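You operate a simulated robot arm through the tools that you are given. There is no shell and no other tool. Be economical: measure what you need, move in short steps, check, and stop when the job is done.

You run a simulated two-armed robot. Do the job below in one go: nothing can be reset, and whatever is moved stays where it is left.

TASK
Rinse the stained red funnel under the rinse tap and hang it back.
Fine: in the orange holder arm, over the drain tray; the funnel ends in its own hole, the arm aside, the neck back over the tub. Where these are worked on the way, their far stop is far enough and under half their travel is too little: holder arm, swivel neck.

The check looks at the end state, three seconds after you hand in, the way a careful person would. Anything else that was tipped, shoved, dropped, spilled or broken makes it a failure.

THE ROBOT
Two 7-joint arms with two-finger parallel grippers on one trunk, on a base that drives. Base frame: it is fixed to the floor where the robot stands at the start and does not move with it; the origin is under the middle of the robot, x ahead of it, y to its left, z up. Lengths are in cm, angles in rad, forces in N, time in s.
The left shoulder is at the start at [7, 17.7, 119.5], the right one opposite. With the tool pointing down near the work surface each hand reaches from about 24 to 72 cm from the robot's upright axis, wherever it stands, measured 20 degrees to its own side. Places, roughly: holder arm [60, -20, 90]; hole of the holder arm [50, -20, 80]; left funnel hole [90, 40, 110]; orange tap handle [50, -160, 100]; rinse tap [80, 10, 110]; rinse tub [60, 30, 80]; swivel neck [70, 20, 100]; tub valve handle [40, 30, 80]; yellow filler handle [70, -60, 80]. Payload 3.43 kg a hand.
Tool frame (each hand has its own): the origin (TCP) lies between the finger pads and is the grasp point; the fingertips stand 3 cm ahead of it; z points along the fingers, y is the line along which they close. Largest opening 9.4 cm; finger width 2.8, thickness 1; the body of the gripper, 5 by 9.6 cm, starts 5.5 cm behind the TCP.
Orientation is that of the tool frame in the base frame, as a unit quaternion [x, y, z, w]. With the fingers straight down and closing along the base's y, the tool's x points along the base's -x, its y along +y and its z along -z.

THE INTERFACE
- The arms move only by the tool drive_tool. It takes "left_increments", "right_increments" or both (then of equal length, played together; a hand with none holds still); each is a list of rows, each a list of 3 entries, a list of its own where there are three numbers: the shift along the tool's x, y, z in units of 20 mm (1.0 is 20 mm), then the turn, a rotation vector about the tool's x, y, z in units of 6 degrees (1.0 is 6 degrees), then the finger opening in cm, from 0 to 9.4. In form: [[[tx, ty, tz], [ax, ay, az], jaw], ...]. A call has 1 to 8 rows; each row shifts and turns the commanded pose from where the row before left it, along the tool's axes as they then stand. A call with a number of a shift or a turn outside -1 to 1 is refused whole. A row lasts 0.2 s, in which the tool goes at most 5 cm and 0.15 rad; a call with a longer step from one row to the next is refused whole, and so is a gripper value outside its range. A pose out of reach is approached as far as the arm can. The call stops where the force on the tool passes 40 N (or 10 N more than at its start, if that is more) or the arm is blocked; 0.2 s more then pass. Each finger travels about 15.3 cm/s and halts on what it meets, pressing with about 42 N; the grip force reading is that of the motor and also rises with nothing between the fingers. The clock runs only during rows and for 0.2 s after the last one: add rows that do not move to give the fingers time. It gives the time, the measured TCP pose, the force on the tool (base axes), the opening and the grip force at its end, in the units of the frame above (readings bear some noise), with the torque about the TCP (base axes, N m) and any sound that the robot's microphone picked up.
- Cameras (640 x 400 px; columns grow to the right, rows downward): "scene" is now at [13.49, 1.83, 150.53]; the picture's right is [0.22, -0.98, 0.00], its down [-0.63, -0.14, -0.77] and it looks along [0.75, 0.17, -0.64] (base axes); focal length 214 px, centre (320, 200). "left" rides on the left gripper at [7.6, -1.4, -10.3] in its tool frame; the picture's right is [0.18, 0.98, 0.00], its down [-0.75, 0.14, -0.64] and it looks along [-0.63, 0.12, 0.77] (tool axes); focal length 243 px, centre (320, 200). "right" rides on the right gripper at [7.6, 1.4, -10.3] in its tool frame; the picture's right is [-0.18, 0.98, 0.00], its down [-0.75, -0.14, -0.64] and it looks along [-0.63, -0.12, 0.77] (tool axes); focal length 243 px, centre (320, 200). There is no depth. A picture from a camera that has moved, and an enlarged one, comes with that camera's place and axes in the base frame and with its lens.
- capture(camera): a new picture of that camera. It takes no simulated time.
- lift_body(by): slides the trunk up (or, below 0, down) by that many cm; the arms and the scene camera ride with it, the base frame stays. It gives what a move gives, with no picture.
- base_move(legs): drives the robot by 1 to 6 legs, each [ahead, turn to the left] in cm and rad, along the robot's own axes; the way and the turn of a leg run together, so that a leg with both is an arc; at most 150 cm and 3.142 rad a leg. The arms and the cameras ride along, it lands a little off, and it stops where it bumps. It gives what a move gives.
- head_to(pan, tilt): turns the head with the scene camera to pan (to the left, within 1.501 rad either way) and tilt (down, from -0.506 to 1.204), counted from straight ahead of the robot. It gives what a move gives.
- inspect(camera, box): a new picture of the part [left, top, right, bottom] of that camera's present view, enlarged. It takes no simulated time.
- sign_off(): hands the job in; it is judged then, once.

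Go step by step. Nothing tells you exact positions but the pictures and the camera data: compare them with the known pose of the tool, close in by small moves and look again before you grip or let go. The budget is 120 turns and 92 pictures, counting those below and the enlarged ones. Unless the task says otherwise, let go and move clear before handing in, and close with one line.

The tools are called by a JSON object that holds its "op" and its "data". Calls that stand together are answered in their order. drive_tool: Moves the arms, as the interface text tells. Its arguments: {"type":"object","properties":{"left_increments":{"type":"array","items":{"type":"array"}},"right_increments":{"type":"array","items":{"type":"array"}}},"required":[]} The other tools are called the same way: lift_body (by) slides the trunk up or down; base_move (legs) drives the base; head_to (pan, tilt) turns the head that bears the scene camera; capture (camera) takes a picture; inspect (camera, box) takes an enlarged picture of a part of a camera's view; sign_off () hands the job in.

At the start:

```text
clock: 0.0
left_tcp_pos: [46.57, 35.63, 140.41]
left_ee_rot: [-0.002, 1.0, 0.0, 0.002]
left_contact_force: [0.3, 0.4, 1.1]
left_torque: [0.0, 0.01, 0.02]
left_opening: 9.42
left_grasp_force: 0.2
right_tcp_pos: [40.28, -13.32, 142.11]
right_ee_rot: [-0.003, 1.0, 0.0, 0.001]
right_contact_force: [0.7, 0.1, 0.0]
right_torque: [0.02, -0.02, 0.02]
right_opening: 9.39
right_grasp_force: 0.0
trunk travel left (down, up): [-77.5, 6.5]
robot x, y, heading: [0.13, -0.62, 0.002]
head pan, tilt: [0.218, 0.696]
```

scene: 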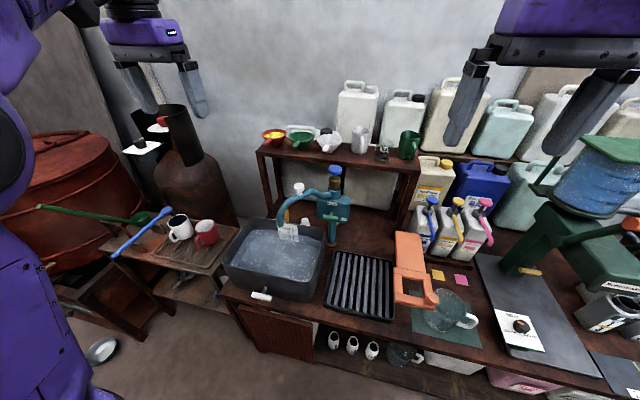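
right: 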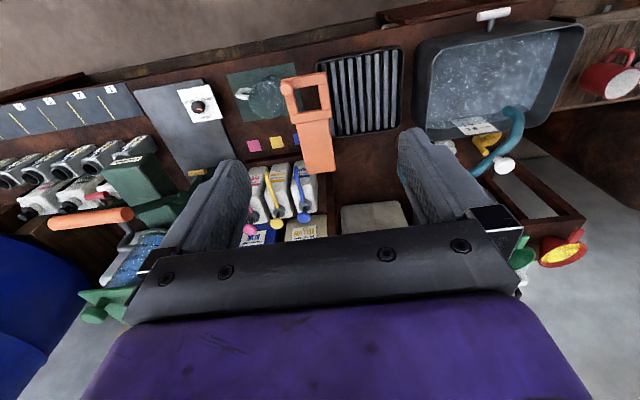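
left: 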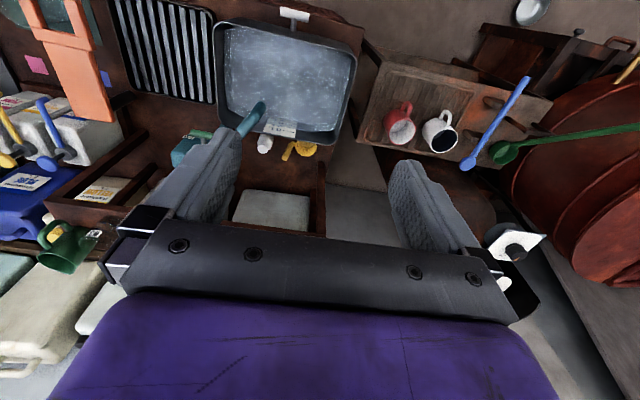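

I see the tub with the swivel neck tap, the drain tray, the orange holder arm and a shelf with funnels. I'll take enlarged looks first.

{"op": "inspect", "data": {"camera": "scene", "box": [240, 110, 440, 235]}}

{"op": "inspect", "data": {"camera": "scene", "box": [220, 180, 480, 340]}}

```text
3.20 times, centred on (340, 172) of scene
camera zoom: at [13.49, 1.83, 150.53], right [0.22, -0.98, 0.0], down [-0.63, -0.14, -0.77], along [0.75, 0.17, -0.64], focal length 686 px, centre (256, 288)
```

zoom: 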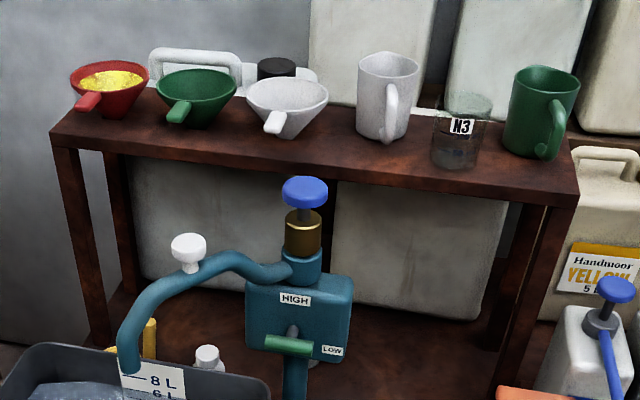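

```text
2.46 times, centred on (350, 260) of scene
camera zoom: at [13.49, 1.83, 150.53], right [0.22, -0.98, 0.0], down [-0.63, -0.14, -0.77], along [0.75, 0.17, -0.64], focal length 528 px, centre (246, 52)
```

zoom: 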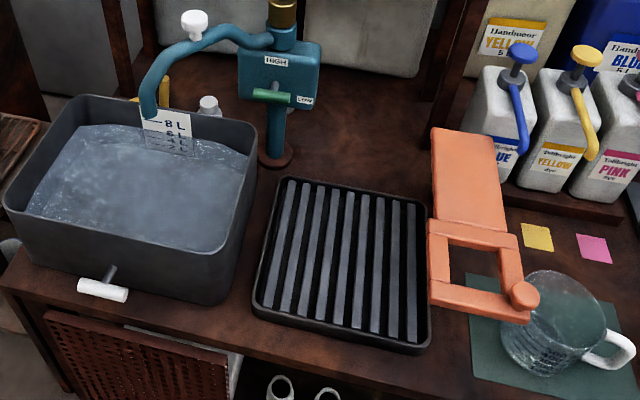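

{"op": "inspect", "data": {"camera": "right", "box": [220, 40, 420, 190]}}

{"op": "inspect", "data": {"camera": "scene", "box": [370, 210, 490, 340]}}

{"op": "inspect", "data": {"camera": "scene", "box": [250, 115, 350, 180]}}

{"op": "inspect", "data": {"camera": "scene", "box": [270, 160, 370, 250]}}

```text
2.67 times, centred on (320, 115) of right
camera zoom: at [32.61, -12.02, 152.37], right [0.18, 0.98, 0.0], down [0.75, -0.14, 0.64], along [0.63, -0.12, -0.77], focal length 647 px, centre (320, 427)
```

zoom: 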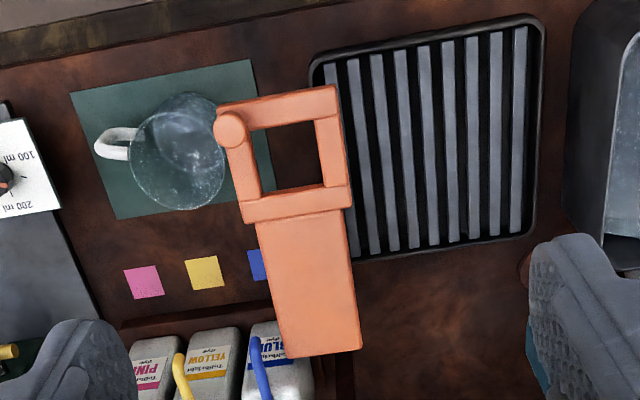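

```text
3.08 times, centred on (430, 275) of scene
camera zoom: at [13.49, 1.83, 150.53], right [0.22, -0.98, 0.0], down [-0.63, -0.14, -0.77], along [0.75, 0.17, -0.64], focal length 660 px, centre (-18, -31)
```

zoom: 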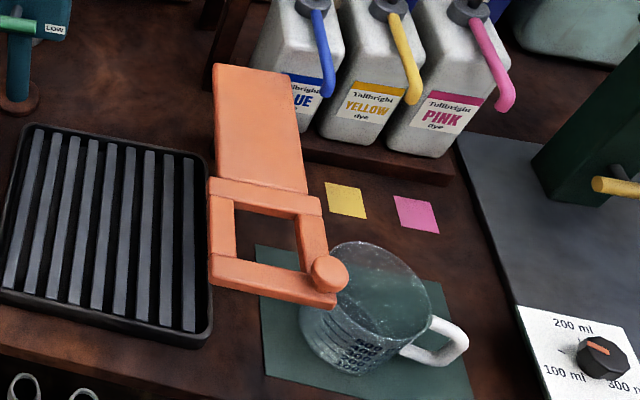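

```text
6.15 times, centred on (300, 148) of scene
camera zoom: at [13.49, 1.83, 150.53], right [0.22, -0.98, 0.0], down [-0.63, -0.14, -0.77], along [0.75, 0.17, -0.64], focal length 1320 px, centre (443, 523)
```

zoom: 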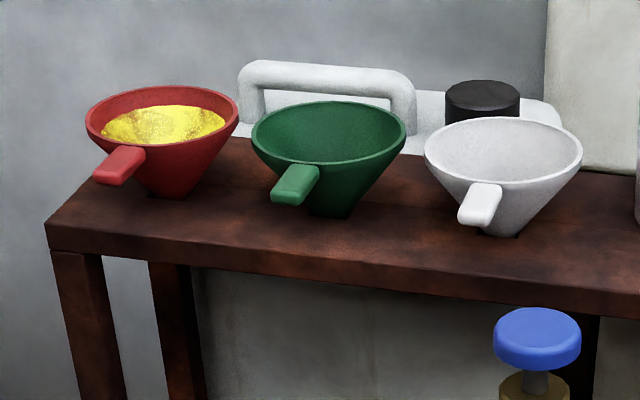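

```text
4.44 times, centred on (320, 205) of scene
camera zoom: at [13.49, 1.83, 150.53], right [0.22, -0.98, 0.0], down [-0.63, -0.14, -0.77], along [0.75, 0.17, -0.64], focal length 953 px, centre (320, 178)
```

zoom: 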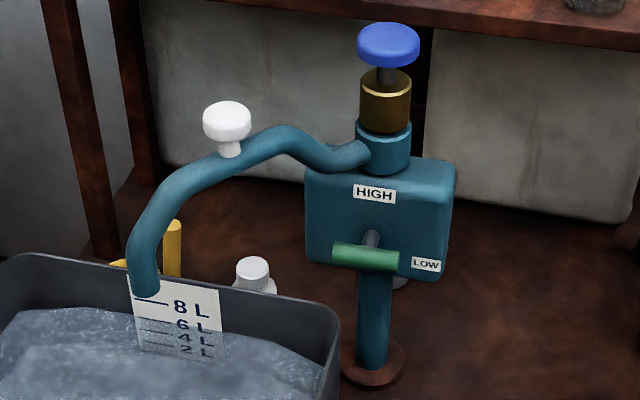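

{"op": "head_to", "data": {"pan": 0.0, "tilt": 1.2}}

{"op": "capture", "data": {"camera": "scene"}}

```text
clock: 0.9
left_tcp_pos: [46.47, 35.65, 140.31]
left_ee_rot: [-0.002, 1.0, 0.0, 0.002]
left_contact_force: [0.2, -1.0, 0.0]
left_torque: [0.02, 0.0, 0.0]
left_opening: 9.37
left_grasp_force: 0.1
right_tcp_pos: [40.19, -13.28, 142.03]
right_ee_rot: [-0.003, 1.0, 0.0, 0.0]
right_contact_force: [0.6, -0.3, 0.9]
right_torque: [0.04, -0.02, 0.01]
right_opening: 9.4
right_grasp_force: 0.0
trunk travel left (down, up): [-77.5, 6.5]
robot x, y, heading: [0.02, -0.17, 0.004]
head pan, tilt: [0.0, 1.201]
```

```text
82 pictures are left
camera scene: at [10.77, -0.01, 146.9], right [0.0, -1.0, 0.0], down [-0.93, 0.0, -0.36], along [0.36, 0.0, -0.93], focal length 214 px, centre (320, 200)
```

scene: 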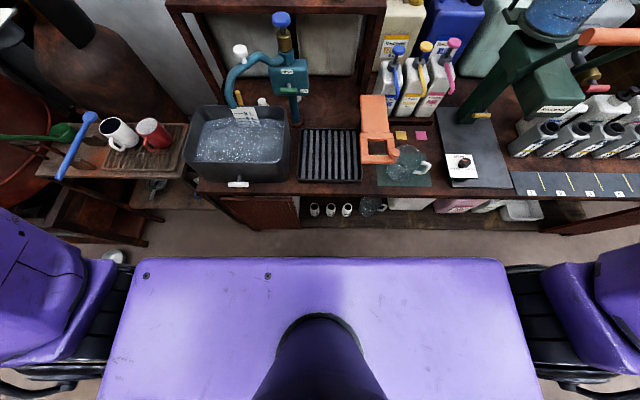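

{"op": "base_move", "data": {"legs": [[12, 0]]}}

{"op": "head_to", "data": {"pan": 0.15, "tilt": 0.75}}

{"op": "capture", "data": {"camera": "scene"}}

```text
clock: 2.2
left_tcp_pos: [58.14, 35.63, 140.34]
left_ee_rot: [-0.003, 1.0, 0.0, 0.002]
left_contact_force: [0.2, -0.4, 0.2]
left_torque: [-0.03, 0.01, -0.01]
left_opening: 9.4
left_grasp_force: 0.2
right_tcp_pos: [51.85, -13.26, 142.18]
right_ee_rot: [-0.002, 1.0, 0.0, 0.001]
right_contact_force: [0.0, -0.4, 0.0]
right_torque: [-0.04, 0.0, 0.01]
right_opening: 9.4
right_grasp_force: 0.1
trunk travel left (down, up): [-77.5, 6.5]
robot x, y, heading: [12.51, 0.29, -0.005]
head pan, tilt: [0.0, 1.201]
```

```text
clock: 3.1
left_tcp_pos: [58.63, 35.82, 140.35]
left_ee_rot: [-0.004, 1.0, 0.0, 0.001]
left_contact_force: [0.8, 0.0, -0.2]
left_torque: [-0.01, 0.01, -0.02]
left_opening: 9.39
left_grasp_force: 0.1
right_tcp_pos: [52.34, -13.41, 142.19]
right_ee_rot: [-0.003, 1.0, 0.0, 0.0]
right_contact_force: [0.5, 0.4, 0.2]
right_torque: [0.01, 0.03, 0.0]
right_opening: 9.37
right_grasp_force: 0.0
trunk travel left (down, up): [-77.5, 6.5]
robot x, y, heading: [11.99, 0.24, 0.004]
head pan, tilt: [0.15, 0.75]
```

```text
81 pictures are left
camera scene: at [25.43, 1.23, 150.06], right [0.15, -0.99, 0.0], down [-0.68, -0.1, -0.73], along [0.72, 0.11, -0.68], focal length 214 px, centre (320, 200)
```

scene: 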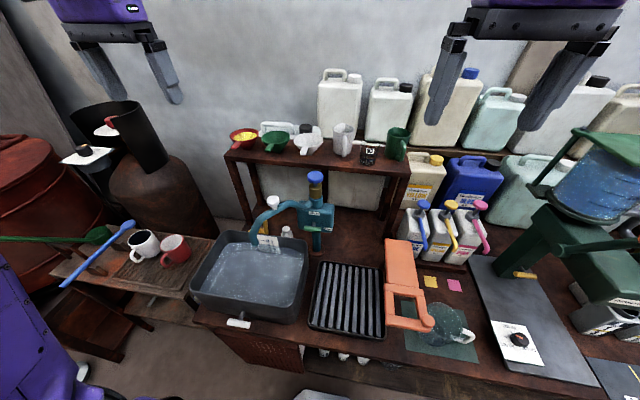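

{"op": "drive_tool", "data": {"right_increments": [[[0.325, -0.56, 1], [0, 0, 0], 9.4], [[0.325, -0.56, 1], [0, 0, 0], 9.4], [[0.325, -0.56, 1], [0, 0, 0], 9.4], [[0.325, -0.56, 1], [0, 0, 0], 9.4], [[0.325, -0.56, 1], [0, 0, 0], 9.4], [[0.325, -0.56, 1], [0, 0, 0], 9.4], [[0.325, -0.56, 1], [0, 0, 0], 9.4], [[0.325, -0.56, 1], [0, 0, 0], 9.4]]}}

{"op": "drive_tool", "data": {"right_increments": [[[0, 0, 1], [0, 0, 0], 6], [[0, 0, 1], [0, 0, 0], 6], [[0, 0, 1], [0, 0, 0], 6], [[0, 0, 1], [0, 0, 0], 6], [[0, 0, 1], [0, 0, 0], 6]]}}

{"op": "capture", "data": {"camera": "right"}}

{"op": "inspect", "data": {"camera": "scene", "box": [360, 230, 500, 350]}}

```text
clock: 4.9
left_tcp_pos: [58.51, 35.48, 140.39]
left_ee_rot: [-0.003, 1.0, 0.0, 0.001]
left_contact_force: [-0.5, 0.0, 0.7]
left_torque: [0.02, -0.01, 0.01]
left_opening: 9.4
left_grasp_force: 0.0
right_tcp_pos: [46.99, -22.35, 126.14]
right_ee_rot: [-0.003, 1.0, 0.002, 0.001]
right_contact_force: [0.5, 0.2, 0.7]
right_torque: [0.03, -0.01, 0.04]
right_opening: 9.41
right_grasp_force: 0.0
trunk travel left (down, up): [-77.5, 6.5]
robot x, y, heading: [12.06, -0.2, 0.004]
head pan, tilt: [0.15, 0.75]
```

```text
clock: 6.1
left_tcp_pos: [58.53, 35.61, 140.35]
left_ee_rot: [-0.002, 1.0, 0.0, 0.001]
left_contact_force: [0.1, -0.1, -0.5]
left_torque: [0.0, -0.02, 0.01]
left_opening: 9.4
left_grasp_force: 0.1
right_tcp_pos: [47.09, -22.22, 116.1]
right_ee_rot: [-0.003, 1.0, 0.001, 0.0]
right_contact_force: [-0.6, 0.1, -0.1]
right_torque: [0.0, 0.04, -0.04]
right_opening: 6.0
right_grasp_force: 0.2
trunk travel left (down, up): [-77.5, 6.5]
robot x, y, heading: [12.15, 0.04, -0.008]
head pan, tilt: [0.15, 0.75]
```

```text
80 pictures are left
camera right: at [39.48, -21.01, 126.32], right [0.18, 0.98, 0.0], down [0.75, -0.14, 0.64], along [0.63, -0.11, -0.77], focal length 243 px, centre (320, 200)
```

right: 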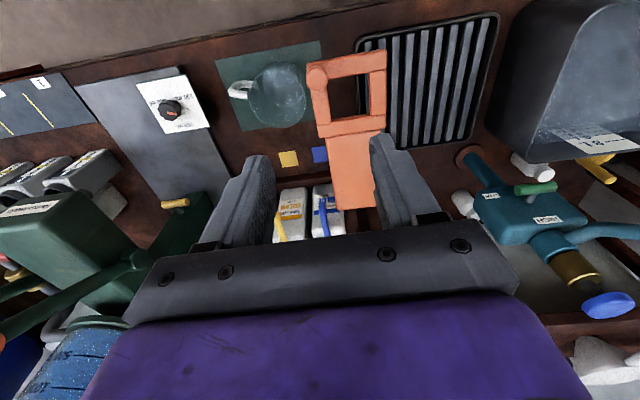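

```text
3.33 times, centred on (430, 290) of scene
camera zoom: at [25.39, 1.18, 150.07], right [0.15, -0.99, 0.0], down [-0.67, -0.1, -0.73], along [0.72, 0.11, -0.68], focal length 715 px, centre (-47, -100)
```

zoom: 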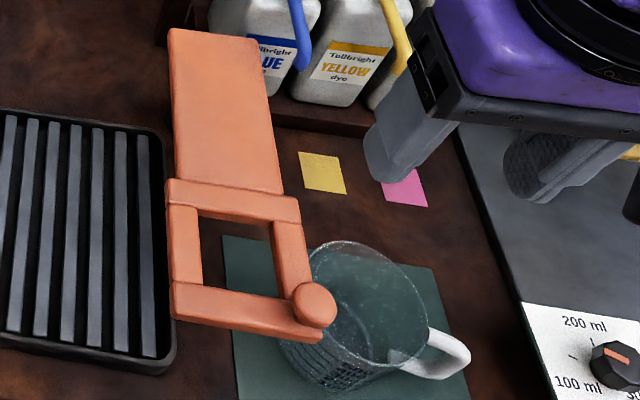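

{"op": "drive_tool", "data": {"right_increments": [[[0, 0, 1], [0, 0, 0], 6], [[0, 0, 1], [0, 0, 0], 6], [[0, 0, 1], [0, 0, 0], 6], [[0, 0, 1], [0, 0, 0], 6], [[0, 0, 1], [0, 0, 0], 6], [[0, 0, 1], [0, 0, 0], 6], [[0, 0, 1], [0, 0, 0], 6], [[0, 0, 1], [0, 0, 0], 6]]}}

{"op": "drive_tool", "data": {"right_increments": [[[0, 0, 1], [0, 0, 0], 6], [[0, 0, 1], [0, 0, 0], 6], [[0, 0, 1], [0, 0, 0], 6], [[0, 0, 0.45], [0, 0, 0], 6]]}}

{"op": "capture", "data": {"camera": "right"}}

{"op": "inspect", "data": {"camera": "scene", "box": [360, 230, 500, 350]}}

```text
clock: 7.9
left_tcp_pos: [58.51, 35.81, 140.3]
left_ee_rot: [-0.003, 1.0, 0.0, 0.0]
left_contact_force: [-0.2, -0.3, -0.6]
left_torque: [-0.03, 0.01, 0.01]
left_opening: 9.39
left_grasp_force: 0.1
right_tcp_pos: [47.0, -22.3, 100.09]
right_ee_rot: [-0.003, 1.0, 0.0, 0.0]
right_contact_force: [0.9, -0.5, -0.4]
right_torque: [-0.01, 0.03, -0.01]
right_opening: 6.03
right_grasp_force: 0.0
trunk travel left (down, up): [-77.5, 6.5]
robot x, y, heading: [12.2, -0.23, -0.001]
head pan, tilt: [0.15, 0.75]
```

```text
clock: 8.9
left_tcp_pos: [58.57, 35.58, 140.36]
left_ee_rot: [-0.003, 1.0, 0.0, 0.001]
left_contact_force: [0.4, -0.2, 0.0]
left_torque: [0.0, -0.04, 0.0]
left_opening: 9.38
left_grasp_force: 0.1
right_tcp_pos: [47.05, -22.22, 93.15]
right_ee_rot: [-0.002, 1.0, 0.001, 0.0]
right_contact_force: [0.1, -0.5, -0.7]
right_torque: [-0.01, 0.0, 0.03]
right_opening: 6.0
right_grasp_force: 0.1
trunk travel left (down, up): [-77.5, 6.5]
robot x, y, heading: [12.14, 0.22, -0.004]
head pan, tilt: [0.15, 0.75]
```

```text
78 pictures are left
camera right: at [39.5, -20.96, 103.45], right [0.18, 0.98, 0.0], down [0.75, -0.14, 0.64], along [0.63, -0.11, -0.77], focal length 243 px, centre (320, 200)
```

right: 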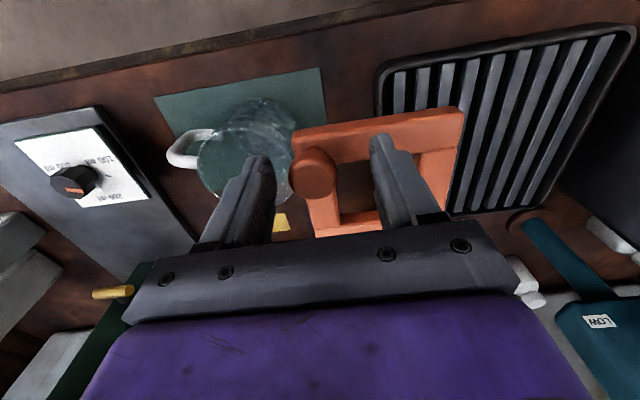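

```text
3.33 times, centred on (430, 290) of scene
camera zoom: at [25.4, 1.25, 150.07], right [0.15, -0.99, 0.0], down [-0.67, -0.1, -0.73], along [0.72, 0.11, -0.68], focal length 715 px, centre (-47, -100)
```

zoom: 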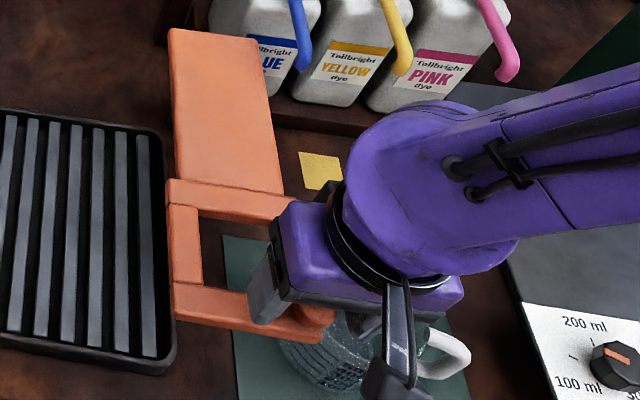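

{"op": "drive_tool", "data": {"right_increments": [[[0, 0, 0], [0, 0, 0], 3], [[0, 0, 0], [0, 0, 0], 1], [[0, 0, 0], [0, 0, 0], 1]]}}

```text
clock: 9.7
left_tcp_pos: [58.55, 35.72, 140.41]
left_ee_rot: [-0.003, 1.0, 0.001, 0.0]
left_contact_force: [0.0, -1.0, -1.1]
left_torque: [0.01, -0.05, 0.01]
left_opening: 9.39
left_grasp_force: 0.1
right_tcp_pos: [47.06, -22.32, 93.17]
right_ee_rot: [-0.003, 1.0, 0.0, 0.001]
right_contact_force: [-1.1, 0.0, -3.7]
right_torque: [-0.02, -0.39, 0.11]
right_opening: 2.92
right_grasp_force: 44.9
trunk travel left (down, up): [-77.5, 6.5]
robot x, y, heading: [11.93, -0.23, -0.001]
head pan, tilt: [0.15, 0.75]
```

{"op": "drive_tool", "data": {"right_increments": [[[0.06, 0.5, 0], [0, 0, 0], 1], [[0.04, 0.5, 0], [0, 0, 0], 1], [[0.02, 0.5, 0], [0, 0, 0], 1], [[0, 0, 0], [0, 0, 0], 1]]}}

{"op": "inspect", "data": {"camera": "scene", "box": [300, 230, 480, 350]}}

```text
clock: 10.7
left_tcp_pos: [58.6, 35.71, 140.27]
left_ee_rot: [-0.003, 1.0, 0.0, 0.002]
left_contact_force: [-1.0, 0.1, 0.2]
left_torque: [-0.03, 0.04, -0.02]
left_opening: 9.39
left_grasp_force: 0.2
right_tcp_pos: [46.79, -19.27, 93.28]
right_ee_rot: [-0.004, 1.0, 0.0, 0.001]
right_contact_force: [0.0, -0.7, -0.9]
right_torque: [0.02, 0.13, -0.03]
right_opening: 2.86
right_grasp_force: 44.7
trunk travel left (down, up): [-77.5, 6.5]
robot x, y, heading: [12.17, 0.17, 0.001]
head pan, tilt: [0.15, 0.75]
```

```text
3.33 times, centred on (390, 290) of scene
camera zoom: at [25.39, 1.19, 150.07], right [0.15, -0.99, 0.0], down [-0.67, -0.1, -0.73], along [0.72, 0.11, -0.68], focal length 715 px, centre (87, -100)
```

zoom: 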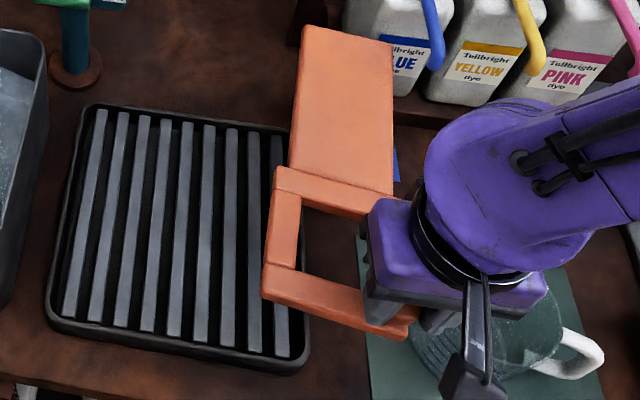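

{"op": "drive_tool", "data": {"right_increments": [[[0.01, 0.95, 0], [0, 0, 0], 1], [[-0.06, 0.95, 0], [0, 0, 0], 1], [[-0.14, 0.945, 0], [0, 0, 0], 1], [[-0.21, 0.93, 0], [0, 0, 0], 1]]}}

{"op": "inspect", "data": {"camera": "scene", "box": [280, 220, 460, 340]}}

```text
clock: 11.7
left_tcp_pos: [58.53, 35.83, 140.37]
left_ee_rot: [-0.003, 1.0, 0.0, 0.001]
left_contact_force: [-0.5, 0.4, -0.1]
left_torque: [-0.03, 0.04, -0.02]
left_opening: 9.41
left_grasp_force: 0.0
right_tcp_pos: [47.64, -11.76, 93.21]
right_ee_rot: [-0.003, 1.0, 0.0, 0.0]
right_contact_force: [-1.8, -2.7, -2.9]
right_torque: [-0.21, -0.44, -0.54]
right_opening: 2.93
right_grasp_force: 44.8
trunk travel left (down, up): [-77.5, 6.5]
robot x, y, heading: [12.15, -0.05, -0.003]
head pan, tilt: [0.15, 0.75]
```

```text
3.33 times, centred on (370, 280) of scene
camera zoom: at [25.42, 1.31, 150.06], right [0.15, -0.99, 0.0], down [-0.67, -0.1, -0.73], along [0.72, 0.11, -0.68], focal length 715 px, centre (153, -67)
```

zoom: 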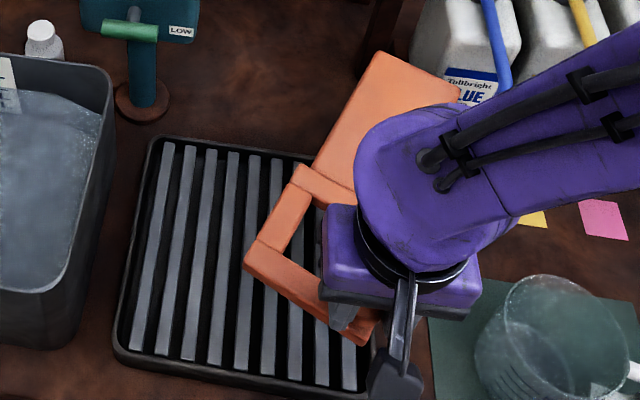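

{"op": "drive_tool", "data": {"right_increments": [[[-0.28, 0.91, 0], [0, 0, 0], 1], [[-0.355, 0.885, 0], [0, 0, 0], 1], [[-0.42, 0.855, 0], [0, 0, 0], 1], [[-0.49, 0.82, 0], [0, 0, 0], 1]]}}

{"op": "inspect", "data": {"camera": "scene", "box": [280, 220, 460, 340]}}

```text
clock: 12.7
left_tcp_pos: [58.56, 35.8, 140.28]
left_ee_rot: [-0.003, 1.0, -0.001, 0.002]
left_contact_force: [0.2, 0.4, -0.1]
left_torque: [0.01, 0.01, -0.01]
left_opening: 9.4
left_grasp_force: 0.1
right_tcp_pos: [50.69, -4.79, 93.21]
right_ee_rot: [-0.003, 1.0, -0.001, 0.0]
right_contact_force: [1.3, -1.8, 0.7]
right_torque: [0.15, -0.47, -0.2]
right_opening: 2.88
right_grasp_force: 45.5
trunk travel left (down, up): [-77.5, 6.5]
robot x, y, heading: [11.89, -0.04, -0.003]
head pan, tilt: [0.15, 0.75]
```

```text
3.33 times, centred on (370, 280) of scene
camera zoom: at [25.4, 1.3, 150.07], right [0.15, -0.99, 0.0], down [-0.67, -0.1, -0.73], along [0.72, 0.11, -0.68], focal length 715 px, centre (153, -67)
```

zoom: 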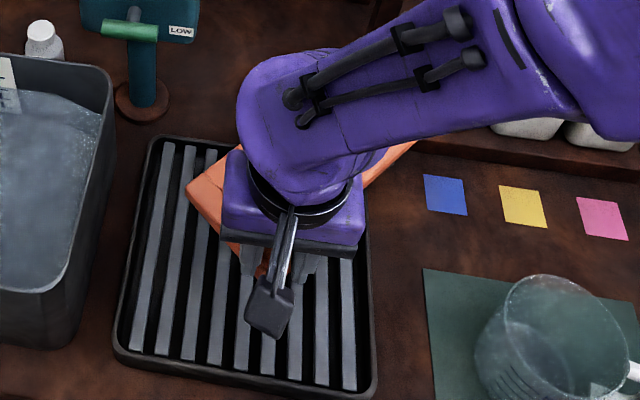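

{"op": "drive_tool", "data": {"right_increments": [[[-0.55, 0.78, 0], [0, 0, 0], 1], [[-0.6, 0.74, 0], [0, 0, 0], 1], [[-0.66, 0.7, 0], [0, 0, 0], 1], [[-0.7, 0.65, 0], [0, 0, 0], 1]]}}

{"op": "inspect", "data": {"camera": "scene", "box": [280, 220, 460, 340]}}

```text
clock: 13.2
left_tcp_pos: [58.79, 35.57, 140.3]
left_ee_rot: [-0.001, 1.0, 0.001, 0.0]
left_contact_force: [0.4, -0.6, -0.5]
left_torque: [-0.04, 0.03, -0.01]
left_opening: 9.41
left_grasp_force: 0.1
right_tcp_pos: [51.65, -3.57, 93.59]
right_ee_rot: [0.002, 1.0, 0.002, -0.009]
right_contact_force: [-2.7, -9.4, -13.8]
right_torque: [0.1, -0.7, -0.38]
right_opening: 2.84
right_grasp_force: 45.4
trunk travel left (down, up): [-77.5, 6.5]
robot x, y, heading: [11.88, 0.07, -0.003]
head pan, tilt: [0.15, 0.75]
stopped in row 2 (right hand): the force on the tool passed its limit at 62 N (the readings are from after the stop); the commanded pose is now the measured one
```

```text
3.33 times, centred on (370, 280) of scene
camera zoom: at [25.55, 1.0, 150.03], right [0.15, -0.99, 0.0], down [-0.68, -0.1, -0.73], along [0.72, 0.11, -0.68], focal length 715 px, centre (153, -67)
```

zoom: 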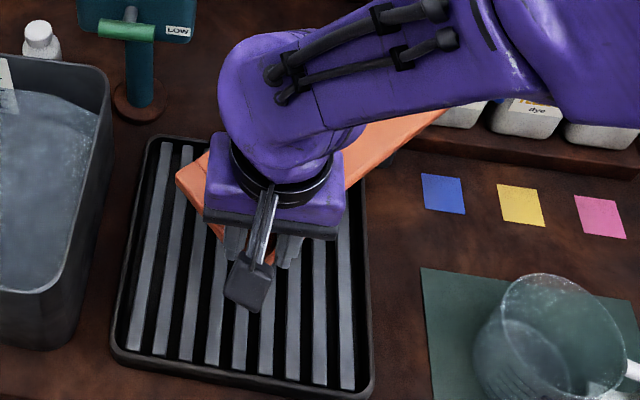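

{"op": "drive_tool", "data": {"right_increments": [[[0, 0, 0], [0, 0, 0], 4], [[0, 0, 0], [0, 0, 0], 6], [[0, 0, -1], [0, 0, 0], 6], [[0, 0, -1], [0, 0, 0], 6], [[0, 0, -1], [0, 0, 0], 6], [[0, 0, -1], [0, 0, 0], 6], [[0, 0, -1], [0, 0, 0], 6], [[0, 0, -1], [0, 0, 0], 6]]}}

{"op": "drive_tool", "data": {"right_increments": [[[0.5, -1, -1], [0, 0, 0], 6], [[0.5, -1, -1], [0, 0, 0], 6], [[0.5, -1, -1], [0, 0, 0], 6], [[0.5, -1, -1], [0, 0, 0], 6], [[0.5, -1, -1], [0, 0, 0], 6], [[0.5, -1, -1], [0, 0, 0], 6], [[0.5, -1, -1], [0, 0, 0], 6], [[0.5, -1, -1], [0, 0, 0], 6]]}}

{"op": "capture", "data": {"camera": "scene"}}

{"op": "inspect", "data": {"camera": "scene", "box": [280, 220, 460, 340]}}

```text
clock: 15.0
left_tcp_pos: [58.46, 35.53, 140.29]
left_ee_rot: [-0.001, 1.0, -0.001, 0.001]
left_contact_force: [0.0, -0.3, -0.5]
left_torque: [-0.03, -0.03, 0.01]
left_opening: 9.4
left_grasp_force: 0.0
right_tcp_pos: [51.64, -3.44, 105.59]
right_ee_rot: [0.001, 1.0, 0.002, -0.006]
right_contact_force: [-0.4, -0.6, 0.3]
right_torque: [-0.02, 0.01, -0.02]
right_opening: 5.99
right_grasp_force: 0.1
trunk travel left (down, up): [-77.5, 6.5]
robot x, y, heading: [11.69, 0.04, -0.002]
head pan, tilt: [0.15, 0.75]
```

```text
clock: 16.8
left_tcp_pos: [58.47, 35.46, 140.36]
left_ee_rot: [-0.001, 1.0, 0.002, 0.001]
left_contact_force: [-0.2, -0.4, 0.3]
left_torque: [-0.01, 0.0, 0.0]
left_opening: 9.41
left_grasp_force: 0.0
right_tcp_pos: [43.88, -19.64, 121.62]
right_ee_rot: [0.0, 1.0, 0.003, -0.006]
right_contact_force: [0.4, 0.7, 0.0]
right_torque: [0.03, 0.0, -0.03]
right_opening: 6.01
right_grasp_force: 0.1
trunk travel left (down, up): [-77.5, 6.5]
robot x, y, heading: [12.25, 0.25, -0.004]
head pan, tilt: [0.15, 0.75]
```

```text
72 pictures are left
camera scene: at [25.28, 1.05, 150.08], right [0.15, -0.99, 0.0], down [-0.67, -0.1, -0.73], along [0.72, 0.11, -0.68], focal length 214 px, centre (320, 200)
```

scene: 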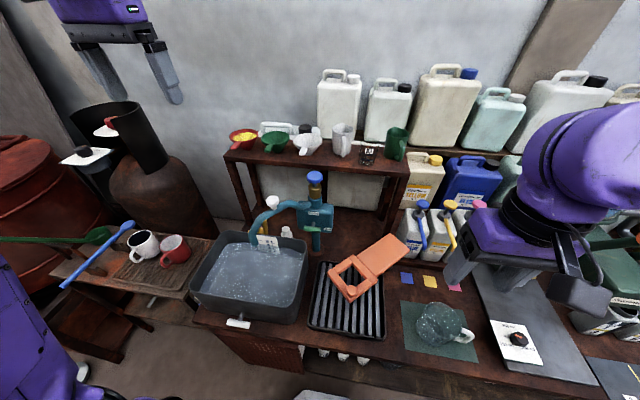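

```text
3.33 times, centred on (370, 280) of scene
camera zoom: at [25.28, 1.05, 150.08], right [0.15, -0.99, 0.0], down [-0.67, -0.1, -0.73], along [0.72, 0.11, -0.68], focal length 715 px, centre (153, -67)
```

zoom: 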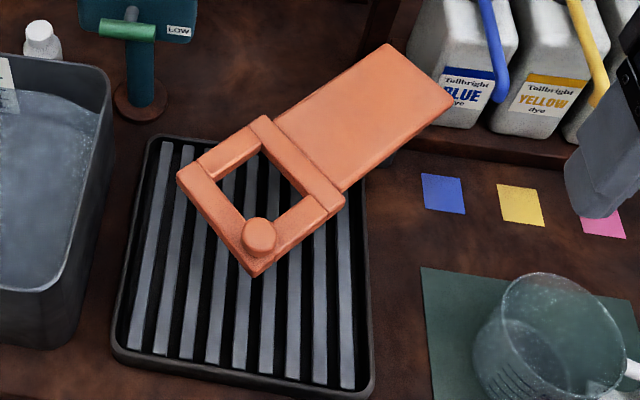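

{"op": "drive_tool", "data": {"left_increments": [[[-0.6, 0.2, 0.5], [0, 0, 0], 6], [[-0.6, 0.2, 0.5], [0, 0, 0], 6], [[-0.6, 0.2, 0.5], [0, 0, 0], 6], [[-0.6, 0.2, 0.5], [0, 0, 0], 6], [[-0.6, 0.2, 0.5], [0, 0, 0], 6], [[-0.6, 0.2, 0.5], [0, 0, 0], 6], [[-0.6, 0.2, 0.5], [0, 0, 0], 6], [[-0.6, 0.2, 0.5], [0, 0, 0], 6]]}}

{"op": "drive_tool", "data": {"left_increments": [[[0, 0, 0], [0, -0.94, 0], 6], [[0, 0, 0], [0, -0.94, 0], 6], [[0, 0, 0], [0, -0.94, 0], 6], [[0, 0, 0], [0, -0.94, 0], 6], [[0, 0, 0], [0, -0.94, 0], 6], [[0, 0, 0], [0, -0.94, 0], 6], [[0, 0, 0], [0, -0.94, 0], 6], [[0, 0, 0], [0, -0.94, 0], 6]]}}

{"op": "capture", "data": {"camera": "left"}}

{"op": "inspect", "data": {"camera": "scene", "box": [200, 90, 340, 180]}}

```text
clock: 18.6
left_tcp_pos: [68.12, 39.0, 132.26]
left_ee_rot: [0.0, 1.0, 0.0, 0.001]
left_contact_force: [0.4, -0.3, -0.7]
left_torque: [0.0, -0.01, 0.0]
left_opening: 6.01
left_grasp_force: 0.0
right_tcp_pos: [44.04, -19.35, 121.48]
right_ee_rot: [0.0, 1.0, 0.001, -0.008]
right_contact_force: [-0.2, -0.3, -0.1]
right_torque: [0.02, 0.02, -0.02]
right_opening: 6.01
right_grasp_force: 0.1
trunk travel left (down, up): [-77.5, 6.5]
robot x, y, heading: [12.25, -0.23, 0.001]
head pan, tilt: [0.15, 0.75]
```

```text
clock: 20.4
left_tcp_pos: [68.1, 38.81, 132.36]
left_ee_rot: [-0.001, 0.923, 0.002, 0.385]
left_contact_force: [0.1, -0.1, -0.3]
left_torque: [0.0, -0.01, 0.03]
left_opening: 6.03
left_grasp_force: 0.1
right_tcp_pos: [43.82, -19.49, 121.63]
right_ee_rot: [0.0, 1.0, 0.002, -0.005]
right_contact_force: [0.7, 0.1, -0.4]
right_torque: [-0.03, 0.01, 0.0]
right_opening: 6.01
right_grasp_force: 0.0
trunk travel left (down, up): [-77.5, 6.5]
robot x, y, heading: [11.99, -0.11, -0.002]
head pan, tilt: [0.15, 0.75]
```

```text
70 pictures are left
camera left: at [55.4, 37.46, 134.07], right [-0.13, 0.98, -0.13], down [0.07, 0.14, 0.99], along [0.99, 0.12, -0.09], focal length 243 px, centre (320, 200)
```

left: 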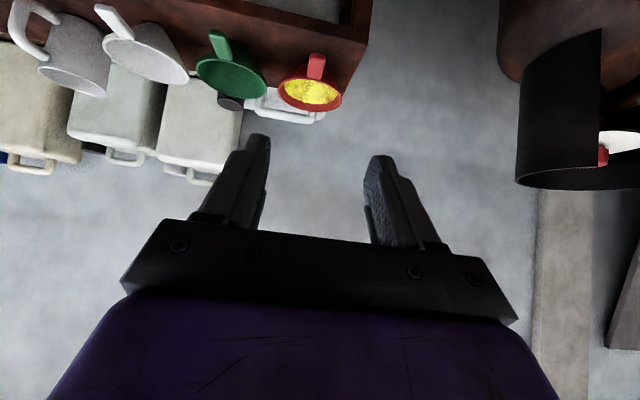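

```text
4.44 times, centred on (270, 135) of scene
camera zoom: at [25.32, 1.2, 150.08], right [0.15, -0.99, 0.0], down [-0.67, -0.1, -0.73], along [0.72, 0.11, -0.68], focal length 953 px, centre (542, 489)
```

zoom: 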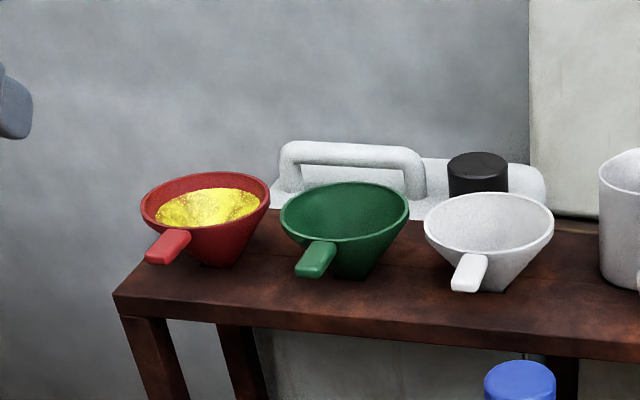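

{"op": "inspect", "data": {"camera": "left", "box": [240, 20, 370, 120]}}

```text
4.00 times, centred on (305, 70) of left
camera zoom: at [55.4, 37.46, 134.07], right [-0.13, 0.98, -0.13], down [0.07, 0.14, 0.99], along [0.99, 0.12, -0.09], focal length 970 px, centre (380, 720)
```

zoom: 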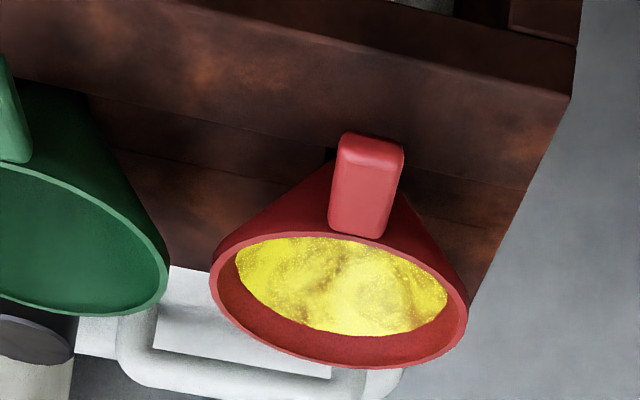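

{"op": "drive_tool", "data": {"left_increments": [[[0.106, -0.03, 1], [0, 0, 0], 5], [[0.106, -0.03, 1], [0, 0, 0], 5], [[0.106, -0.03, 1], [0, 0, 0], 5], [[0.106, -0.03, 1], [0, 0, 0], 5], [[0.106, -0.03, 1], [0, 0, 0], 5], [[0.106, -0.03, 1], [0, 0, 0], 5], [[0.106, -0.03, 1], [0, 0, 0], 5], [[0.106, -0.03, 1], [0, 0, 0], 5]]}}

{"op": "capture", "data": {"camera": "left"}}

{"op": "inspect", "data": {"camera": "scene", "box": [200, 90, 340, 180]}}

```text
clock: 22.2
left_tcp_pos: [78.39, 38.51, 119.69]
left_ee_rot: [-0.001, 0.924, 0.0, 0.383]
left_contact_force: [0.3, -0.7, -0.4]
left_torque: [-0.01, -0.01, -0.02]
left_opening: 5.01
left_grasp_force: 0.0
right_tcp_pos: [44.0, -19.41, 121.57]
right_ee_rot: [0.0, 1.0, 0.001, -0.007]
right_contact_force: [-0.4, -0.2, -0.6]
right_torque: [0.01, 0.02, 0.02]
right_opening: 5.99
right_grasp_force: 0.1
trunk travel left (down, up): [-77.5, 6.5]
robot x, y, heading: [11.88, 0.2, 0.0]
head pan, tilt: [0.15, 0.75]
```

```text
67 pictures are left
camera left: at [65.71, 37.07, 121.47], right [-0.13, 0.98, -0.13], down [0.08, 0.14, 0.99], along [0.99, 0.12, -0.09], focal length 243 px, centre (320, 200)
```

left: 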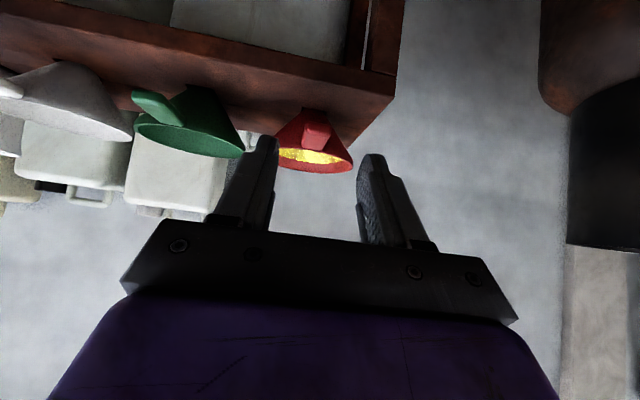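

```text
4.44 times, centred on (270, 135) of scene
camera zoom: at [25.48, 1.26, 150.06], right [0.15, -0.99, 0.0], down [-0.68, -0.1, -0.73], along [0.72, 0.11, -0.68], focal length 953 px, centre (542, 489)
```

zoom: 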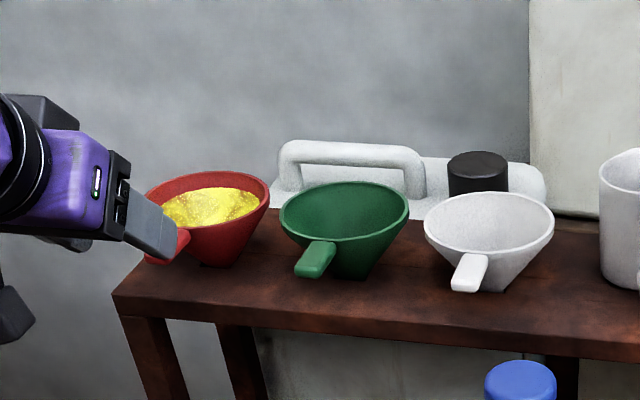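

{"op": "drive_tool", "data": {"left_increments": [[[0, -0.04, 0.87], [0, 0, 0], 5], [[0, -0.04, 0.87], [0, 0, 0], 5], [[0, -0.04, 0.87], [0, 0, 0], 5], [[0, -0.04, 0.87], [0, 0, 0], 5]]}}

{"op": "inspect", "data": {"camera": "left", "box": [220, 70, 420, 200]}}

{"op": "inspect", "data": {"camera": "scene", "box": [200, 110, 290, 170]}}

```text
clock: 23.2
left_tcp_pos: [83.35, 38.11, 114.77]
left_ee_rot: [-0.001, 0.924, 0.0, 0.383]
left_contact_force: [0.7, -0.1, -0.2]
left_torque: [-0.02, 0.01, 0.01]
left_opening: 4.98
left_grasp_force: 0.0
right_tcp_pos: [44.0, -19.32, 121.5]
right_ee_rot: [0.0, 1.0, 0.002, -0.007]
right_contact_force: [-0.6, 0.1, -1.4]
right_torque: [0.0, 0.01, 0.01]
right_opening: 5.98
right_grasp_force: 0.0
trunk travel left (down, up): [-77.5, 6.5]
robot x, y, heading: [11.96, -0.12, -0.002]
head pan, tilt: [0.15, 0.75]
```

```text
3.08 times, centred on (320, 135) of left
camera zoom: at [70.66, 36.69, 116.53], right [-0.13, 0.98, -0.13], down [0.08, 0.14, 0.99], along [0.99, 0.12, -0.09], focal length 746 px, centre (320, 400)
```

zoom: 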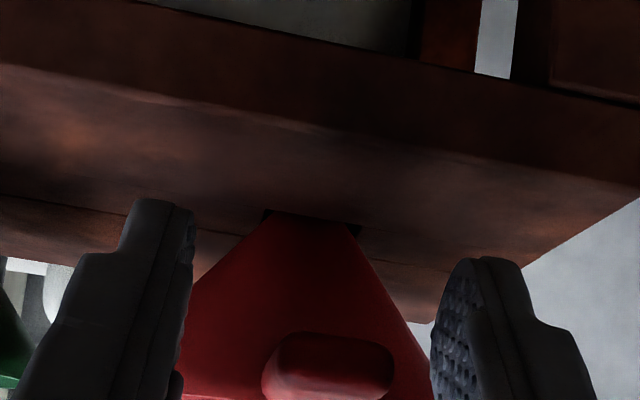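

```text
6.67 times, centred on (245, 140) of scene
camera zoom: at [25.5, 1.23, 150.06], right [0.15, -0.99, 0.0], down [-0.68, -0.1, -0.73], along [0.72, 0.11, -0.68], focal length 1430 px, centre (820, 600)
```

zoom: 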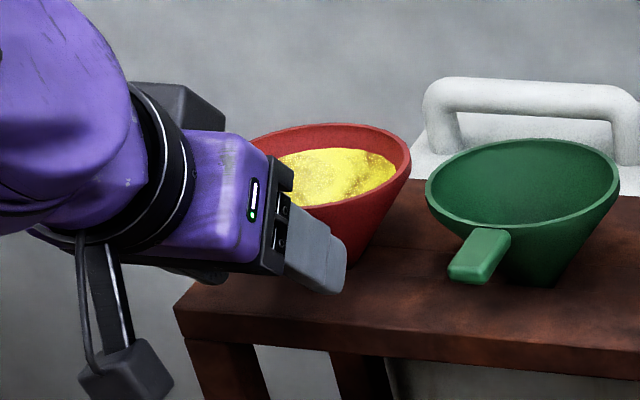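

{"op": "drive_tool", "data": {"left_increments": [[[0, 0, 0], [0, 0, 0], 2.5], [[0, 0, 0], [0, 0, 0], 1], [[0, 0, 0], [0, 0, 0], 1], [[0, 0, 0], [0, 0, 0], 1]]}}

{"op": "inspect", "data": {"camera": "scene", "box": [200, 110, 290, 170]}}

```text
clock: 24.2
left_tcp_pos: [83.25, 38.16, 114.94]
left_ee_rot: [-0.001, 0.923, 0.0, 0.385]
left_contact_force: [0.3, 0.4, 2.1]
left_torque: [0.04, -0.21, 0.05]
left_opening: 1.89
left_grasp_force: 42.3
right_tcp_pos: [43.91, -19.5, 121.51]
right_ee_rot: [0.001, 1.0, 0.002, -0.006]
right_contact_force: [-0.5, 0.7, 0.1]
right_torque: [0.01, -0.01, 0.02]
right_opening: 6.01
right_grasp_force: 0.1
trunk travel left (down, up): [-77.5, 6.5]
robot x, y, heading: [12.06, -0.34, -0.003]
head pan, tilt: [0.15, 0.75]
```

```text
6.67 times, centred on (245, 140) of scene
camera zoom: at [25.32, 1.2, 150.08], right [0.15, -0.99, 0.0], down [-0.67, -0.1, -0.73], along [0.72, 0.11, -0.68], focal length 1430 px, centre (820, 600)
```

zoom: 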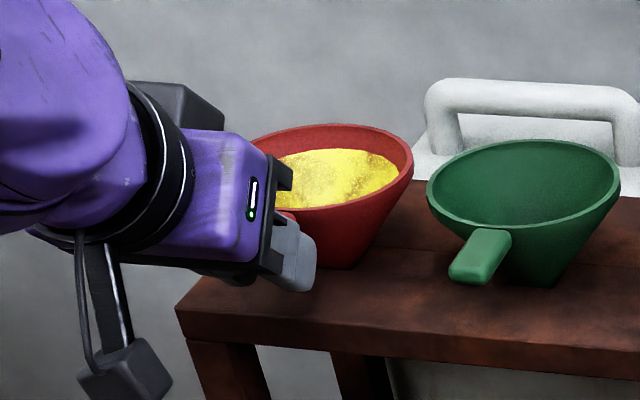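

{"op": "drive_tool", "data": {"left_increments": [[[-0.35, 0, -0.35], [0, 0, 0], 1], [[-0.7, 0, -0.7], [0, 0, 0], 1], [[-0.7, 0, -0.7], [0, 0, 0], 1], [[-0.7, 0, -0.7], [0, 0, 0], 1], [[-0.7, 0, -0.7], [0, 0, 0], 1], [[-0.7, 0, -0.7], [0, 0, 0], 1], [[-0.7, 0, -0.7], [0, 0, 0], 1]]}}

{"op": "capture", "data": {"camera": "scene"}}

{"op": "inspect", "data": {"camera": "scene", "box": [200, 90, 310, 170]}}

```text
clock: 25.8
left_tcp_pos: [83.13, 38.19, 127.76]
left_ee_rot: [-0.001, 0.923, 0.001, 0.384]
left_contact_force: [-1.0, -0.3, -0.6]
left_torque: [0.0, 0.03, -0.01]
left_opening: 1.9
left_grasp_force: 42.4
right_tcp_pos: [43.86, -19.5, 121.5]
right_ee_rot: [0.0, 1.0, 0.001, -0.006]
right_contact_force: [0.0, 0.2, 0.5]
right_torque: [0.01, 0.0, 0.0]
right_opening: 6.01
right_grasp_force: 0.1
trunk travel left (down, up): [-77.5, 6.5]
robot x, y, heading: [11.86, 0.02, -0.001]
head pan, tilt: [0.15, 0.75]
```

```text
62 pictures are left
camera scene: at [25.33, 1.18, 150.07], right [0.15, -0.99, 0.0], down [-0.67, -0.1, -0.73], along [0.72, 0.11, -0.68], focal length 214 px, centre (320, 200)
```

scene: 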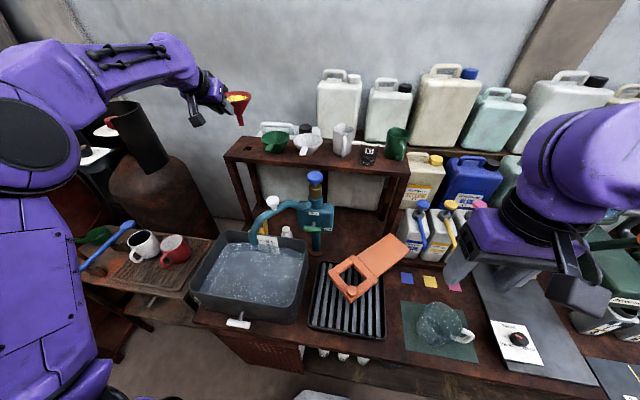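

```text
5.00 times, centred on (255, 130) of scene
camera zoom: at [25.33, 1.18, 150.07], right [0.15, -0.99, 0.0], down [-0.67, -0.1, -0.73], along [0.72, 0.11, -0.68], focal length 1072 px, centre (645, 550)
```

zoom: 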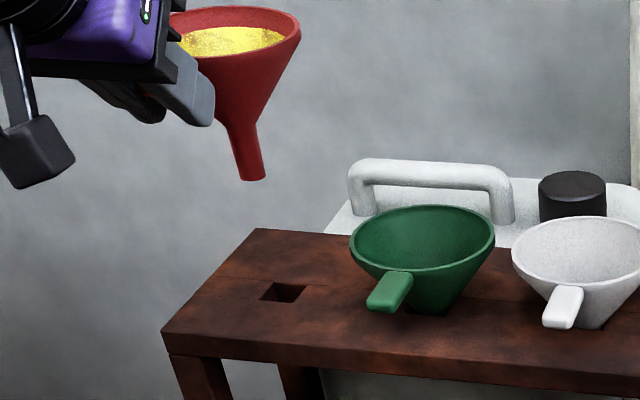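

{"op": "inspect", "data": {"camera": "scene", "box": [180, 180, 360, 340]}}

{"op": "inspect", "data": {"camera": "right", "box": [400, 0, 640, 240]}}

```text
2.50 times, centred on (270, 260) of scene
camera zoom: at [25.33, 1.18, 150.07], right [0.15, -0.99, 0.0], down [-0.67, -0.1, -0.73], along [0.72, 0.11, -0.68], focal length 536 px, centre (445, 50)
```

zoom: 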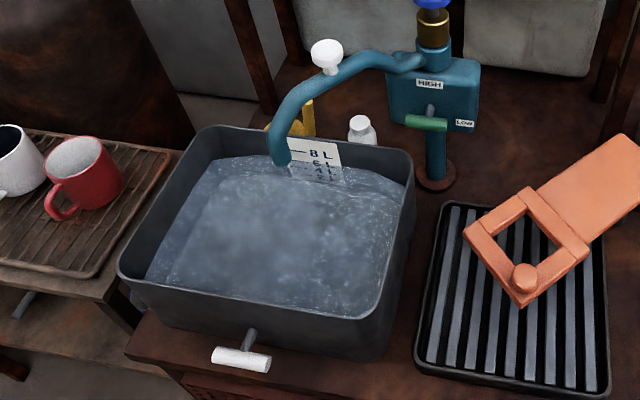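

```text
1.67 times, centred on (520, 120) of right
camera zoom: at [36.39, -18.2, 131.9], right [0.18, 0.98, 0.0], down [0.76, -0.14, 0.63], along [0.62, -0.11, -0.77], focal length 404 px, centre (-13, 333)
```

zoom: 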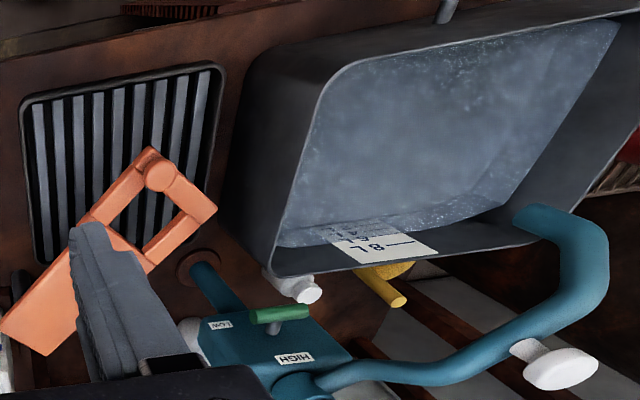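

{"op": "drive_tool", "data": {"left_increments": [[[0.557, 0, 0.574], [0, 0, 0], 1], [[0.557, 0, 0.574], [0, 0, 0], 1], [[0.557, 0, 0.574], [0, 0, 0], 1], [[0.557, 0, 0.574], [0, 0, 0], 1], [[0.557, 0, 0.574], [0, 0, 0], 1], [[0.557, 0, 0.574], [0, 0, 0], 1], [[0.557, 0, 0.574], [0, 0, 0], 1], [[0.53, 0, 0.54], [0, 0, 0], 1]]}}

{"op": "inspect", "data": {"camera": "scene", "box": [200, 90, 310, 170]}}

```text
clock: 27.6
left_tcp_pos: [83.33, 38.03, 115.05]
left_ee_rot: [-0.001, 0.923, 0.001, 0.385]
left_contact_force: [-2.4, 0.6, 1.6]
left_torque: [-0.02, -0.01, -0.03]
left_opening: 1.89
left_grasp_force: 42.1
right_tcp_pos: [43.77, -19.51, 121.56]
right_ee_rot: [0.0, 1.0, 0.002, -0.007]
right_contact_force: [-0.3, 0.0, 0.1]
right_torque: [0.02, -0.01, 0.03]
right_opening: 5.99
right_grasp_force: 0.1
trunk travel left (down, up): [-77.5, 6.5]
robot x, y, heading: [11.97, 0.05, -0.003]
head pan, tilt: [0.15, 0.75]
```

```text
5.00 times, centred on (255, 130) of scene
camera zoom: at [25.26, 1.2, 150.08], right [0.15, -0.99, 0.0], down [-0.67, -0.1, -0.73], along [0.72, 0.11, -0.68], focal length 1072 px, centre (645, 550)
```

zoom: 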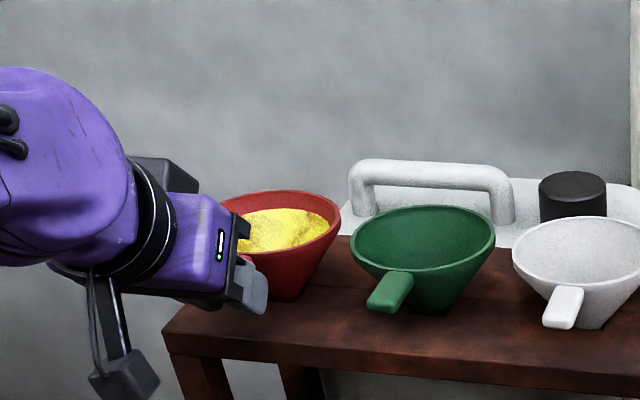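

{"op": "drive_tool", "data": {"left_increments": [[[0, 0, 0], [0, 0, 0], 3], [[0, 0, 0], [0, 0, 0], 4.2], [[0, 0, 0], [0, 0.6, 0], 4.2], [[0, 0, 0], [0, 0.8, 0], 4.2], [[0, 0, 0], [0, 0.8, 0], 4.2], [[0, 0, 0], [0, 0.8, 0], 4.2]]}}

{"op": "inspect", "data": {"camera": "scene", "box": [200, 90, 310, 170]}}

{"op": "inspect", "data": {"camera": "left", "box": [220, 70, 420, 200]}}

```text
clock: 29.0
left_tcp_pos: [83.5, 38.28, 115.19]
left_ee_rot: [-0.001, 0.972, 0.0, 0.234]
left_contact_force: [1.1, 0.8, 0.0]
left_torque: [-0.01, 0.0, 0.02]
left_opening: 4.22
left_grasp_force: 0.1
right_tcp_pos: [43.99, -19.46, 121.51]
right_ee_rot: [0.0, 1.0, 0.002, -0.006]
right_contact_force: [0.8, 0.0, -0.5]
right_torque: [0.04, 0.02, -0.04]
right_opening: 6.02
right_grasp_force: 0.1
trunk travel left (down, up): [-77.5, 6.5]
robot x, y, heading: [11.88, -0.02, 0.002]
head pan, tilt: [0.15, 0.75]
```

```text
5.00 times, centred on (255, 130) of scene
camera zoom: at [25.45, 1.19, 150.06], right [0.15, -0.99, 0.0], down [-0.68, -0.1, -0.73], along [0.72, 0.11, -0.68], focal length 1072 px, centre (645, 550)
```

zoom: 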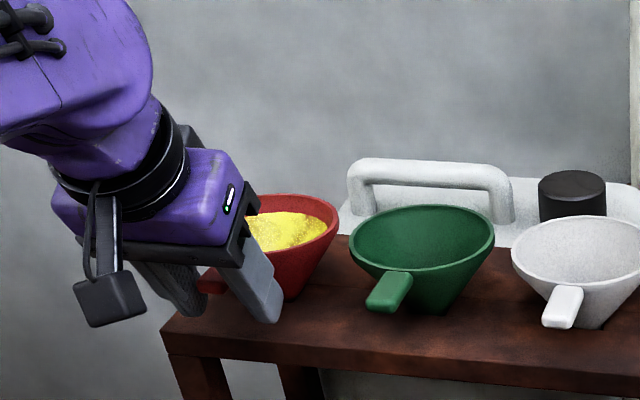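

```text
3.08 times, centred on (320, 135) of left
camera zoom: at [72.01, 36.69, 120.62], right [-0.17, 0.98, -0.08], down [0.38, 0.14, 0.91], along [0.91, 0.12, -0.4], focal length 746 px, centre (320, 400)
```

zoom: 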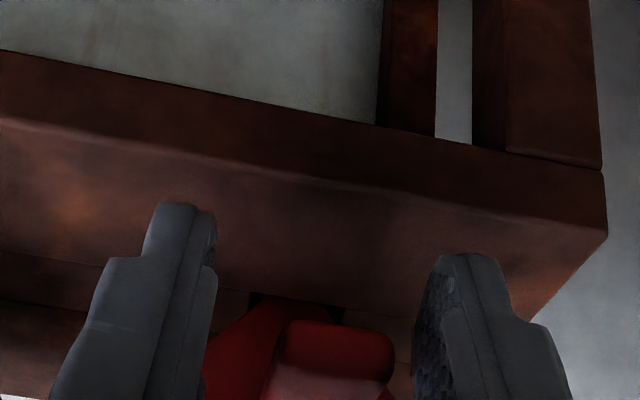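

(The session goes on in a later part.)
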